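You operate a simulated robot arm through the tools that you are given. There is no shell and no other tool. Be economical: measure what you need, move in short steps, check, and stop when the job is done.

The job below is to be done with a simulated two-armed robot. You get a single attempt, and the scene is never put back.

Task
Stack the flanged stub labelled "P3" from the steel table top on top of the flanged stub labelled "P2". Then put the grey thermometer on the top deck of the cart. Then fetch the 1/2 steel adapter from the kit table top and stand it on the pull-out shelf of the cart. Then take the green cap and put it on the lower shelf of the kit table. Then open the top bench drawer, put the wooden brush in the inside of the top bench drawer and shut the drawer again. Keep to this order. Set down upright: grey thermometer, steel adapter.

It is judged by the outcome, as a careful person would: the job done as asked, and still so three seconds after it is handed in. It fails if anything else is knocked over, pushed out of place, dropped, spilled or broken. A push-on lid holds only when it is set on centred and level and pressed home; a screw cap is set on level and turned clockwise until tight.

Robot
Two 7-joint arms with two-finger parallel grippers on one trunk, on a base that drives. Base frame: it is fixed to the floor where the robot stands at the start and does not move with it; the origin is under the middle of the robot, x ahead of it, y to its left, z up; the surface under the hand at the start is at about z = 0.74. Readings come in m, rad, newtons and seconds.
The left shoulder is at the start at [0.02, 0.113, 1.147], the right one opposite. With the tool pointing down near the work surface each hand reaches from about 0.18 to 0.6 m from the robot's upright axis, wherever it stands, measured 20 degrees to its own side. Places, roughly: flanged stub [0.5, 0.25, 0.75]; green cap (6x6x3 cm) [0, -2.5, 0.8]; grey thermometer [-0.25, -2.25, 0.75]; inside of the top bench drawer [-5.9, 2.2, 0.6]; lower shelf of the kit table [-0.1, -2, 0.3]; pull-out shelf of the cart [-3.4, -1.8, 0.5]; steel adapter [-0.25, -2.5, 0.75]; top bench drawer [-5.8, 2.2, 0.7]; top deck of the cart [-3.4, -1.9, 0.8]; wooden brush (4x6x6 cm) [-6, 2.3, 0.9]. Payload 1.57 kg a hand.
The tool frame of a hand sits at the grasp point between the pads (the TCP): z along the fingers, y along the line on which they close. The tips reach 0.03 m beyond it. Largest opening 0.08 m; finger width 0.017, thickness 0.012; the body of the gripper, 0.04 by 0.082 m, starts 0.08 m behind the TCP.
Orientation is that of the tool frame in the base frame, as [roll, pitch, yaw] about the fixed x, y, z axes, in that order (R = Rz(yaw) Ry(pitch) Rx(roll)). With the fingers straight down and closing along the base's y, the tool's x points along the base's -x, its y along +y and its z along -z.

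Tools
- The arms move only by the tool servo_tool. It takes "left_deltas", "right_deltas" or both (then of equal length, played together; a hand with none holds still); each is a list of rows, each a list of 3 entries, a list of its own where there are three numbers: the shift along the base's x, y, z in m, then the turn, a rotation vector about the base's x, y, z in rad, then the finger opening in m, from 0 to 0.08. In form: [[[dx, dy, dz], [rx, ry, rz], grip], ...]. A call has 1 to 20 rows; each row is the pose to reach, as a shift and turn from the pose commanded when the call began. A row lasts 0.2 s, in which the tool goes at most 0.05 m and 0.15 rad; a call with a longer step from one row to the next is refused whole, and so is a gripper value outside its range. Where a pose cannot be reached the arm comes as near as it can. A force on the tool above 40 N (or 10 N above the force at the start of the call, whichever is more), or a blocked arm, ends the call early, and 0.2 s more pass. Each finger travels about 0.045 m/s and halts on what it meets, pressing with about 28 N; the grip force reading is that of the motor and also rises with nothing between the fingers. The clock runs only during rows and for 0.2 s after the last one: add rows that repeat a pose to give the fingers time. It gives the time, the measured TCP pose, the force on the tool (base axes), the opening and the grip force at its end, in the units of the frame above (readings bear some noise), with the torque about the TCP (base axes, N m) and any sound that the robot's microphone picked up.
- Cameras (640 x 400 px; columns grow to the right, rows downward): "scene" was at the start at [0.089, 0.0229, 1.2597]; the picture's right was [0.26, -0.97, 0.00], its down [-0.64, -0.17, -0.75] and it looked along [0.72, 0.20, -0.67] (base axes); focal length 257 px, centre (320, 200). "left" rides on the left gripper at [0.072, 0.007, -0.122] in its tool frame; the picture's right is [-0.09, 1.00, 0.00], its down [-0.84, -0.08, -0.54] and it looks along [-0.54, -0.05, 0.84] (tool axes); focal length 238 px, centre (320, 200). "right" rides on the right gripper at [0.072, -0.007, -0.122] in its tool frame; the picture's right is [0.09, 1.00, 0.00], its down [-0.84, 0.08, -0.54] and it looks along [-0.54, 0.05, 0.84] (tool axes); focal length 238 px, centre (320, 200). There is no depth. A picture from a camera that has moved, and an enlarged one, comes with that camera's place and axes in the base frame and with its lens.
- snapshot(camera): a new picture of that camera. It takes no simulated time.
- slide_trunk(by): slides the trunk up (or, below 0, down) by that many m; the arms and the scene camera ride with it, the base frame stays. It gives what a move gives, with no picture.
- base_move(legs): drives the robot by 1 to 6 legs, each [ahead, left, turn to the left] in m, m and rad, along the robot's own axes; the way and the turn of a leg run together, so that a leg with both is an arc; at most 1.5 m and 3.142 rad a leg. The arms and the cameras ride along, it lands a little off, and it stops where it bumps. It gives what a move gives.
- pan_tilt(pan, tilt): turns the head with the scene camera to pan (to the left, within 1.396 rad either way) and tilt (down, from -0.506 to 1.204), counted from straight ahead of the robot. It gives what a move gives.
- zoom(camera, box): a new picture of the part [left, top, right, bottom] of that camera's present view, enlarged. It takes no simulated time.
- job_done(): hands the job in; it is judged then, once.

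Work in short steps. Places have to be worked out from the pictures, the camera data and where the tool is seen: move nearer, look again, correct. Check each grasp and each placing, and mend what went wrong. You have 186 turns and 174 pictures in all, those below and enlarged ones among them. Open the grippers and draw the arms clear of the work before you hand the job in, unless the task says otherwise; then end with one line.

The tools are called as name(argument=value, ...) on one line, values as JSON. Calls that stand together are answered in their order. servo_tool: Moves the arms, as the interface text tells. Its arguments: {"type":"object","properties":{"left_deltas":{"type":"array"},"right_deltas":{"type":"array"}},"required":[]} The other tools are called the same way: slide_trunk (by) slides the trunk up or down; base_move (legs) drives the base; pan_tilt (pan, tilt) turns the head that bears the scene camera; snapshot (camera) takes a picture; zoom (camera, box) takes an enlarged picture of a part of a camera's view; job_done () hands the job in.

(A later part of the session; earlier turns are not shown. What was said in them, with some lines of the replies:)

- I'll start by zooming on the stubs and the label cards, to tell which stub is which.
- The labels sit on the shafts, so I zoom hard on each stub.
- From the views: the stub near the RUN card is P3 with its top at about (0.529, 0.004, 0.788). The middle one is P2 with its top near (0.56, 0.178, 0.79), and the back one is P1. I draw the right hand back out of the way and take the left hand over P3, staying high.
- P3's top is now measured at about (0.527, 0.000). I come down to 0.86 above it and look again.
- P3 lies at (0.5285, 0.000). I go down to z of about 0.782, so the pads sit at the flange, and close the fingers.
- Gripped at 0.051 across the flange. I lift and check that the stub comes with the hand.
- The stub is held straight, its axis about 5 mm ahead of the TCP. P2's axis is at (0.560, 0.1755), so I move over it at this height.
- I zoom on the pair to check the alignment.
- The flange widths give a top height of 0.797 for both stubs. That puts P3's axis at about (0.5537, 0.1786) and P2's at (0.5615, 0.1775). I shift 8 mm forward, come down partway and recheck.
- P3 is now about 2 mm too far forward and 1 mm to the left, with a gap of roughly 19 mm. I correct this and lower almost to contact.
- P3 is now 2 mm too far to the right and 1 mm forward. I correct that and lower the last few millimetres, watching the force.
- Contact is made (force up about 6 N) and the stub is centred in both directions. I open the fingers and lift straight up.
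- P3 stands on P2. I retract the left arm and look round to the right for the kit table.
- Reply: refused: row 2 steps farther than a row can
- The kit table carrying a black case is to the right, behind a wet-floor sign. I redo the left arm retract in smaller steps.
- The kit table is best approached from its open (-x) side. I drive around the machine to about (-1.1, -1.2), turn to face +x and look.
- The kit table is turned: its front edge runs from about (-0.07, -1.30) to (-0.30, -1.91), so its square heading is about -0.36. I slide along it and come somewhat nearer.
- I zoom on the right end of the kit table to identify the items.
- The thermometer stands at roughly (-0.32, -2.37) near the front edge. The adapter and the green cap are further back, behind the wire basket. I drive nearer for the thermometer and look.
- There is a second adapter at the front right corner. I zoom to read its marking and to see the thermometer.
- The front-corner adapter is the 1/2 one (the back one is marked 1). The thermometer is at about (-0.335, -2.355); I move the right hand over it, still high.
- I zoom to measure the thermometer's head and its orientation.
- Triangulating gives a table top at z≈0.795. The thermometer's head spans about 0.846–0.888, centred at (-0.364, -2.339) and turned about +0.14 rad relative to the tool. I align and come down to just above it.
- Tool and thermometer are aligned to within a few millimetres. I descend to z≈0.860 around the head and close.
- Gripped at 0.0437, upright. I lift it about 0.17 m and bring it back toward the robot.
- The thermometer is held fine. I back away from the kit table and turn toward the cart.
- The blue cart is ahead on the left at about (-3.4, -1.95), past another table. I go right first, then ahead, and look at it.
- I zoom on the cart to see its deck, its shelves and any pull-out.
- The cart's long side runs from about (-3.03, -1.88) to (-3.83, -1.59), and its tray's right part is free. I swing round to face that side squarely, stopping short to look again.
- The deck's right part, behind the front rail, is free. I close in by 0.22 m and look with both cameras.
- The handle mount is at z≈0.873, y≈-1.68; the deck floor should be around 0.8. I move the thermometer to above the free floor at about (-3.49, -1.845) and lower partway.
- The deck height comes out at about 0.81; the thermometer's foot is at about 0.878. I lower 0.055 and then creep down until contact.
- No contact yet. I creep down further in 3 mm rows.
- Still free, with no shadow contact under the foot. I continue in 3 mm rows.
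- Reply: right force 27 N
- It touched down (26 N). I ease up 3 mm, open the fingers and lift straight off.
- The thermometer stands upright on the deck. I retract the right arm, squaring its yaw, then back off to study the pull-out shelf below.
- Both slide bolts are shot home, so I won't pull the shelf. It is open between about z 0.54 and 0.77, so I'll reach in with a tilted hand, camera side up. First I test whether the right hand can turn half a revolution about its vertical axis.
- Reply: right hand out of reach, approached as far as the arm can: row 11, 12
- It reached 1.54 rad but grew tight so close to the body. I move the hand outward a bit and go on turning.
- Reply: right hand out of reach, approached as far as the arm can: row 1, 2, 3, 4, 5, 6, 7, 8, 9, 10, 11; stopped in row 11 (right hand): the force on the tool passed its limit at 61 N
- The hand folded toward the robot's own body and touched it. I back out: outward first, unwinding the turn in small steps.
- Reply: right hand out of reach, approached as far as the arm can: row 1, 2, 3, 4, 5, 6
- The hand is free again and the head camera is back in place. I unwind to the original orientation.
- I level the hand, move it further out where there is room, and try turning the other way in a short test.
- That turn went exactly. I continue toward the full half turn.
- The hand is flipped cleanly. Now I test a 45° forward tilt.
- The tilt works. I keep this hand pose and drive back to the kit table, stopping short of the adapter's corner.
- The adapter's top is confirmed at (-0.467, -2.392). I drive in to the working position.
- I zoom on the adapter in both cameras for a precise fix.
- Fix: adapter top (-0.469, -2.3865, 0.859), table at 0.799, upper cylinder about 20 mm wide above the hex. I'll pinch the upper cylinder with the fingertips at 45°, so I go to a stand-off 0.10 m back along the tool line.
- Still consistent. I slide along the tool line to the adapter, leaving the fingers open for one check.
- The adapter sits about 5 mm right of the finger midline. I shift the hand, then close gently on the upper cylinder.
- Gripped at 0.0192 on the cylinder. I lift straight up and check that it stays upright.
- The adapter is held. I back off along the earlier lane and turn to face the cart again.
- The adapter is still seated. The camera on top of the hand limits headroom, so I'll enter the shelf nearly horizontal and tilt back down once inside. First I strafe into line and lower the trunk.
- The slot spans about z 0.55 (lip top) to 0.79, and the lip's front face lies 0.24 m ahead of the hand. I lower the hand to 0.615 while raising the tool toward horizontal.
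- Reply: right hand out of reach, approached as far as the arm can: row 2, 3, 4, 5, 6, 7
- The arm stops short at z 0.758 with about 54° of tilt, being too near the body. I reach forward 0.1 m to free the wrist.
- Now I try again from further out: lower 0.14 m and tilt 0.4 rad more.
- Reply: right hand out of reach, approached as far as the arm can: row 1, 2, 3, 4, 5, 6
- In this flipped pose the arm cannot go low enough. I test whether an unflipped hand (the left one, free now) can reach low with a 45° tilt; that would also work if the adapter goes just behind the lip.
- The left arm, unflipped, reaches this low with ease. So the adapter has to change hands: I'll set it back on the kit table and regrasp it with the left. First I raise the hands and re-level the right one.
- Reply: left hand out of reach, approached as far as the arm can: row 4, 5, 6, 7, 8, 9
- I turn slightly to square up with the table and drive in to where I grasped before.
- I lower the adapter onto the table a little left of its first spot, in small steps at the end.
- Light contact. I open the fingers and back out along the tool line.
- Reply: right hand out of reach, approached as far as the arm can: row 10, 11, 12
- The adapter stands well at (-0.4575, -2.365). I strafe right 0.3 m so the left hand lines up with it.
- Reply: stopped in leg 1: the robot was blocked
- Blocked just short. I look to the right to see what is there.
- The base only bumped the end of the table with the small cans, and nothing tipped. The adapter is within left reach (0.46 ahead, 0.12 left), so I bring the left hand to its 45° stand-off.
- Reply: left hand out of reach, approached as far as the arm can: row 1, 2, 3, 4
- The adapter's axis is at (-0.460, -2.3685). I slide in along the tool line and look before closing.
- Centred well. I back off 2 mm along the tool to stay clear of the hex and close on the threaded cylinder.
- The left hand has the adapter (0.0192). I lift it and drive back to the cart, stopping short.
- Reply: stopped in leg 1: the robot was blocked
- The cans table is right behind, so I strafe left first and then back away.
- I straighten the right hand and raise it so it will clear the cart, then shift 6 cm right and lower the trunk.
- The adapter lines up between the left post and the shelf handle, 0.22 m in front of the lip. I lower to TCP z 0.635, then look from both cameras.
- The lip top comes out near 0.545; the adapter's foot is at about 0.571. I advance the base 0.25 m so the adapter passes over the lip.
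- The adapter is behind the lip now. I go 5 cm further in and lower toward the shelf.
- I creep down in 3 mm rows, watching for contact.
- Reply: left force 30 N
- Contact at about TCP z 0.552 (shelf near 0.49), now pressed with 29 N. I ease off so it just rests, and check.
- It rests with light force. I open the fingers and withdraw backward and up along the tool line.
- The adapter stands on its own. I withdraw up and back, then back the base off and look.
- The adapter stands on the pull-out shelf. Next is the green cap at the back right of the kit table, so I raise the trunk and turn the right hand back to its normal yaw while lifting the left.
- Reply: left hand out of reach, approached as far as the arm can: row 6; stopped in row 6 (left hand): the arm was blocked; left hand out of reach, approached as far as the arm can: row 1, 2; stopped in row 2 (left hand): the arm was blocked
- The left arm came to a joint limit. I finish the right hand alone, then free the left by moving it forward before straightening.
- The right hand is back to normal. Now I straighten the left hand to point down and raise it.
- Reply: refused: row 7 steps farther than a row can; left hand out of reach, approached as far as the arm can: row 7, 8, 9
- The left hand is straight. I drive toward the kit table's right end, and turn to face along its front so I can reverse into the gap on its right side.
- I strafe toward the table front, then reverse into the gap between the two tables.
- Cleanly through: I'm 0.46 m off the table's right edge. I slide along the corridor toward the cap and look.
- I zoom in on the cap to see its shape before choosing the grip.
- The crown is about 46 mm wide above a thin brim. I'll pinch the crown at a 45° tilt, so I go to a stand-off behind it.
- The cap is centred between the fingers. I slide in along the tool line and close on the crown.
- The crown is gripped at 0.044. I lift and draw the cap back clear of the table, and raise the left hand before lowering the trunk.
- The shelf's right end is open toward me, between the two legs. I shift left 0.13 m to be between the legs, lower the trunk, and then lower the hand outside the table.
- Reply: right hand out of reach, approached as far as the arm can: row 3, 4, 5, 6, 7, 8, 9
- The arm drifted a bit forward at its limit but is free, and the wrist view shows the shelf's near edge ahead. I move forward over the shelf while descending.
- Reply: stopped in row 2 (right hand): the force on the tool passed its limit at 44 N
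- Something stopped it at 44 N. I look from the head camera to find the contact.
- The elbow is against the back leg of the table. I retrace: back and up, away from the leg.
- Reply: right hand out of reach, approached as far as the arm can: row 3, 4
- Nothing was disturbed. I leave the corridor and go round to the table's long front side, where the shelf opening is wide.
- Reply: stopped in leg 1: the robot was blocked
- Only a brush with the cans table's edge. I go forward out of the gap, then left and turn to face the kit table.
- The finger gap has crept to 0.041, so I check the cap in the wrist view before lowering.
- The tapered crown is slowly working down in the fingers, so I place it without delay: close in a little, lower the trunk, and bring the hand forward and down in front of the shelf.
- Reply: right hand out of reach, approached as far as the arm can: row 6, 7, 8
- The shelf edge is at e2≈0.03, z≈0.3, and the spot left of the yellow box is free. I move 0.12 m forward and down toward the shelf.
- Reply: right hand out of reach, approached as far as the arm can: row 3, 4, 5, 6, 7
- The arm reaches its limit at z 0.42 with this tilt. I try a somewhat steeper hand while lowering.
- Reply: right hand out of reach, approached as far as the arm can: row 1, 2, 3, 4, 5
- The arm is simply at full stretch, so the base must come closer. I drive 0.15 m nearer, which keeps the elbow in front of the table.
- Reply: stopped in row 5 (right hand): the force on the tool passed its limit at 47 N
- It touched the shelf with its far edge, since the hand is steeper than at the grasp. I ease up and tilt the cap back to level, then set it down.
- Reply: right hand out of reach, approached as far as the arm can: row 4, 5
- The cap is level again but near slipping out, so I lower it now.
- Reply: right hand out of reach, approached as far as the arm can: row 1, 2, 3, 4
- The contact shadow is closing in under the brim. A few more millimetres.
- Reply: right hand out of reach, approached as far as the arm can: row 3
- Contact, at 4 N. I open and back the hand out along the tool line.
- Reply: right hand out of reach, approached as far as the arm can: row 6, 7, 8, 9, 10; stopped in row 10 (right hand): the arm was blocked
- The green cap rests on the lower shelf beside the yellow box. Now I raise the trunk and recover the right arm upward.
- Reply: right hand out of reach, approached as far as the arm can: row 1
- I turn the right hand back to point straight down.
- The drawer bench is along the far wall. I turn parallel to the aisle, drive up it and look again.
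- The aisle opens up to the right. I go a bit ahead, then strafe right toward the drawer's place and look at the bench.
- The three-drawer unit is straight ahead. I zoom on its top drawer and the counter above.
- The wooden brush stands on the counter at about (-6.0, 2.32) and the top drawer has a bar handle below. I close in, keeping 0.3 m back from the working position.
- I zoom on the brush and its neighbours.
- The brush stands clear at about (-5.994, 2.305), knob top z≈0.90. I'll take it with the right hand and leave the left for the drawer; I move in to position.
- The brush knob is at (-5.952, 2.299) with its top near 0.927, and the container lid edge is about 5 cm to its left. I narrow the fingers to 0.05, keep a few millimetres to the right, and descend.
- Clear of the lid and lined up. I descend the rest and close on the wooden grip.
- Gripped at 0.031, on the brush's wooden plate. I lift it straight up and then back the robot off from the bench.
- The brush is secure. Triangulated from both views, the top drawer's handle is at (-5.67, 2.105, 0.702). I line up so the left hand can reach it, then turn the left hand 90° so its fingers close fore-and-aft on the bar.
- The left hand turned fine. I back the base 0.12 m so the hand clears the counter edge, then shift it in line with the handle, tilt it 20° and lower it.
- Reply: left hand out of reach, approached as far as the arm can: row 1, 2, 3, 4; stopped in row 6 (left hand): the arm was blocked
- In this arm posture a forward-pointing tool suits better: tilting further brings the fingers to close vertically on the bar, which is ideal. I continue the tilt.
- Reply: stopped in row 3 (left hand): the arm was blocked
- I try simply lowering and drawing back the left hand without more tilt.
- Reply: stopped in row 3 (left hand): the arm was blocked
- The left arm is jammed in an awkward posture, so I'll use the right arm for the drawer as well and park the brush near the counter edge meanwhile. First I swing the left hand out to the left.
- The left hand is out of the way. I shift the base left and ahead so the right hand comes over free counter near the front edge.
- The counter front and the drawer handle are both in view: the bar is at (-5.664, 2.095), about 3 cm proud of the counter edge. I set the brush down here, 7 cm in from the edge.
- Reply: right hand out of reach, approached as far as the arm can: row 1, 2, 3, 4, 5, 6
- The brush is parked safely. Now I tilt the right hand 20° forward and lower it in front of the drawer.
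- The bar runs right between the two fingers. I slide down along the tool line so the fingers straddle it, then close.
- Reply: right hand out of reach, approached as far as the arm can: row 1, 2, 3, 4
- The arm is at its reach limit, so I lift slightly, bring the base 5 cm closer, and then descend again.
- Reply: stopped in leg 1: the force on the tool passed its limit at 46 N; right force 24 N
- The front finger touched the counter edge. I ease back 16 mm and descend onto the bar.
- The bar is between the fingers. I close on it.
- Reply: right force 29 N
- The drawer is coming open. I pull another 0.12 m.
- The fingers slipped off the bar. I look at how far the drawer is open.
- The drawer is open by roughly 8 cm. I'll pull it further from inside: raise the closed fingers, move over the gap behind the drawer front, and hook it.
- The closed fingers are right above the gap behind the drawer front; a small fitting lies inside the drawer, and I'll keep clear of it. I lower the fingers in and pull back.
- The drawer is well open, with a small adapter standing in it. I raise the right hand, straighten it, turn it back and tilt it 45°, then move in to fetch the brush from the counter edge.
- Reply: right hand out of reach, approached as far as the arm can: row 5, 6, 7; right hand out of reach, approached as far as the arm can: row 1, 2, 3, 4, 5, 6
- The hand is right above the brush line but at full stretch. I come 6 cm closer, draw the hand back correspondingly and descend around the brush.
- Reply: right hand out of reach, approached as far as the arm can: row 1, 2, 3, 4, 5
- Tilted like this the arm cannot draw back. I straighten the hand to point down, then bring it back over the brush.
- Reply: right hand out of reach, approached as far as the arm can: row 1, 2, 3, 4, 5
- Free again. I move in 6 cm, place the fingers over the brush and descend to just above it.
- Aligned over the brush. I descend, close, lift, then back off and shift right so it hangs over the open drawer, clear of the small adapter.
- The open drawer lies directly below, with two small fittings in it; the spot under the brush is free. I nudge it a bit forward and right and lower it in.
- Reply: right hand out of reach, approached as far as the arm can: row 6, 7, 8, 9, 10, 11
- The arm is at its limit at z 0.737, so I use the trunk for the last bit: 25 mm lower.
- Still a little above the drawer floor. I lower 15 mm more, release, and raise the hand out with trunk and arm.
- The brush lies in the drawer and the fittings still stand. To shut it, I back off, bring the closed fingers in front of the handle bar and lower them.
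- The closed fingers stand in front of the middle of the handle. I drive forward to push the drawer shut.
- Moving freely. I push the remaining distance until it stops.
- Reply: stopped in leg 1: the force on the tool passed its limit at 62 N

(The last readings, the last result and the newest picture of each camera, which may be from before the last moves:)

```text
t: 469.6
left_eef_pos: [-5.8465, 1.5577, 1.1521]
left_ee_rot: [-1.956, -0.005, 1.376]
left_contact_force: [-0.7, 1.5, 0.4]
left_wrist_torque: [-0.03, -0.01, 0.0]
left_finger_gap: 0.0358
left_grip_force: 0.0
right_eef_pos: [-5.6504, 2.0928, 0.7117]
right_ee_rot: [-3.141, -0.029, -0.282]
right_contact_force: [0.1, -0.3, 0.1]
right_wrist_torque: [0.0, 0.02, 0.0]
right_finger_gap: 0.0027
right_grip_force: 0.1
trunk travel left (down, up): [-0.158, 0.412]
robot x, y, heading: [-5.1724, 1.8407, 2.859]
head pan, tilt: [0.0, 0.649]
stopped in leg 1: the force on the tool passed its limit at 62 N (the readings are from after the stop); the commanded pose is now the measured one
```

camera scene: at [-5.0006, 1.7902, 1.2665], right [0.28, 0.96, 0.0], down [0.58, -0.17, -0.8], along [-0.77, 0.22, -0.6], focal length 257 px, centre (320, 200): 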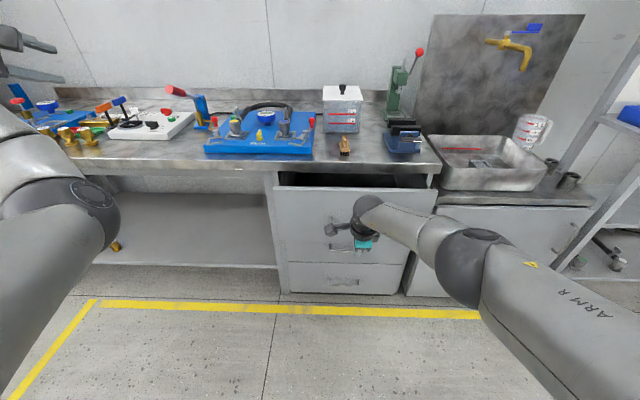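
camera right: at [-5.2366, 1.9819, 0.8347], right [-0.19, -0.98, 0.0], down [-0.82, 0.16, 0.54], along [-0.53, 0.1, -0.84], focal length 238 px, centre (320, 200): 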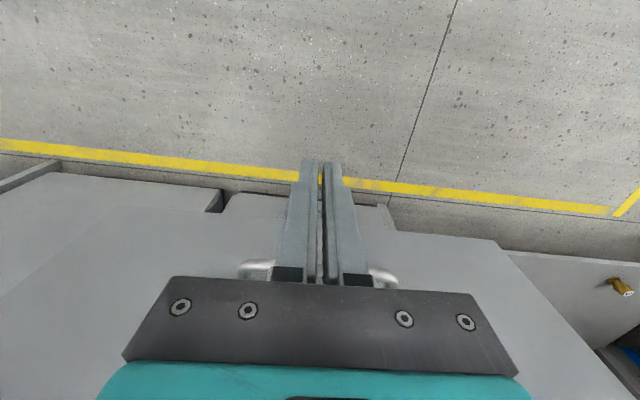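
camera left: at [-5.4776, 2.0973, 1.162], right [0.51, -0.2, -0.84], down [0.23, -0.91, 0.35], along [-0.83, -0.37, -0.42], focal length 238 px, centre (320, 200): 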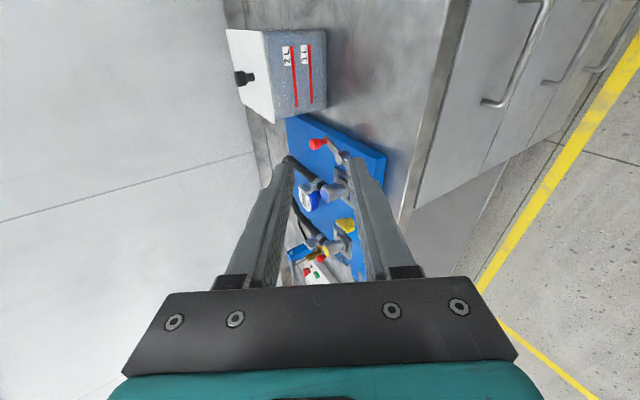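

It stopped at exactly the closed position of the bar. One gentle extra press by arm, then I back away and check with the last picture.

servo_tool(right_deltas=[[[-0.003, 0.001, 0], [0, 0, 0], 0.003], [[-0.005, 0.0014, 0], [0, 0, 0], 0.003], [[-0.005, 0.0014, 0], [0, 0, 0], 0.003], [[0.005, -0.0014, 0], [0, 0, 0], 0.003], [[0.03, -0.008, 0], [0, 0, 0], 0.003]])

base_move(legs=[[-0.4, 0, 0]])

servo_tool(right_deltas=[[[0, 0, 0.04], [0, 0, 0], 0.04], [[0, 0, 0.08], [0, 0, 0], 0.08], [[0, 0, 0.12], [0, 0, 0], 0.08], [[0, 0, 0.16], [0, 0, 0], 0.08], [[0, 0, 0.2], [0, 0, 0], 0.08], [[0, 0, 0.24], [0, 0, 0], 0.08], [[0, 0, 0.28], [0, 0, 0], 0.08], [[0, 0, 0.3], [0, 0, 0], 0.08]], left_deltas=[[[0, 0, 0], [0, 0, 0], 0.05], [[0, 0, 0], [0, 0, 0], 0.08], [[0, 0, 0], [0, 0, 0], 0.08], [[0, 0, 0], [0, 0, 0], 0.08], [[0, 0, 0], [0, 0, 0], 0.08], [[0, 0, 0], [0, 0, 0], 0.08], [[0, 0, 0], [0, 0, 0], 0.08], [[0, 0, 0], [0, 0, 0], 0.08]])

snapshot(camera="scene")

```text
t: 470.8
left_eef_pos: [-5.847, 1.5575, 1.1525]
left_ee_rot: [-1.957, -0.009, 1.374]
left_contact_force: [-0.1, 0.4, -0.1]
left_wrist_torque: [0.03, 0.0, -0.02]
left_finger_gap: 0.0363
left_grip_force: 0.1
right_eef_pos: [-5.6233, 2.0848, 0.712]
right_ee_rot: [3.141, -0.025, -0.281]
right_contact_force: [0.4, 0.7, 0.4]
right_wrist_torque: [0.03, 0.04, 0.03]
right_finger_gap: 0.0031
right_grip_force: 0.1
trunk travel left (down, up): [-0.158, 0.412]
robot x, y, heading: [-5.1695, 1.839, 2.863]
head pan, tilt: [0.0, 0.649]
```

```text
t: 473.3
left_eef_pos: [-5.4548, 1.4462, 1.1521]
left_ee_rot: [-1.956, -0.007, 1.371]
left_contact_force: [0.0, -0.3, 0.2]
left_wrist_torque: [-0.01, 0.03, -0.01]
left_finger_gap: 0.0359
left_grip_force: 0.1
right_eef_pos: [-5.2305, 1.9718, 0.7116]
right_ee_rot: [3.141, -0.03, -0.285]
right_contact_force: [-0.1, 0.1, -0.1]
right_wrist_torque: [0.01, -0.01, 0.02]
right_finger_gap: 0.0032
right_grip_force: 0.1
trunk travel left (down, up): [-0.158, 0.412]
robot x, y, heading: [-4.7772, 1.7281, 2.852]
head pan, tilt: [0.0, 0.649]
```

```text
t: 475.1
left_eef_pos: [-5.4551, 1.4469, 1.1524]
left_ee_rot: [-1.957, -0.006, 1.371]
left_contact_force: [0.3, 0.8, 0.7]
left_wrist_torque: [0.0, 0.01, -0.01]
left_finger_gap: 0.0799
left_grip_force: 0.1
right_eef_pos: [-5.2297, 1.9739, 1.0121]
right_ee_rot: [-3.14, -0.029, -0.284]
right_contact_force: [-0.3, 0.1, 0.2]
right_wrist_torque: [-0.01, 0.0, 0.01]
right_finger_gap: 0.0802
right_grip_force: 0.1
trunk travel left (down, up): [-0.158, 0.412]
robot x, y, heading: [-4.7784, 1.7292, 2.855]
head pan, tilt: [0.0, 0.649]
```

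```text
0 pictures are left
camera scene: at [-4.8726, 1.7543, 1.2244], right [0.28, 0.96, 0.0], down [0.58, -0.17, -0.8], along [-0.76, 0.22, -0.6], focal length 257 px, centre (320, 200)
```

scene: 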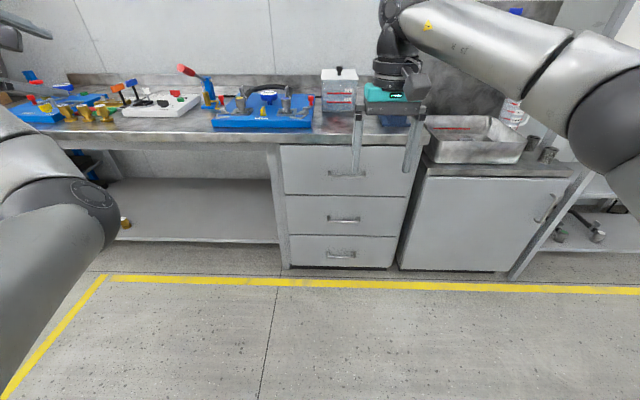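

The drawer is shut flush, both grippers are open, and the arms are clear of the bench. I hand the job in.

job_done()

```text
The job is handed in.
```

All five steps were done in order and the job is handed in: P3 stands on P2, the thermometer is upright on the cart's top deck, the 1/2 adapter stands on the cart's pull-out shelf, the green cap is on the kit table's lower shelf, and the wooden brush is in the shut top bench drawer.
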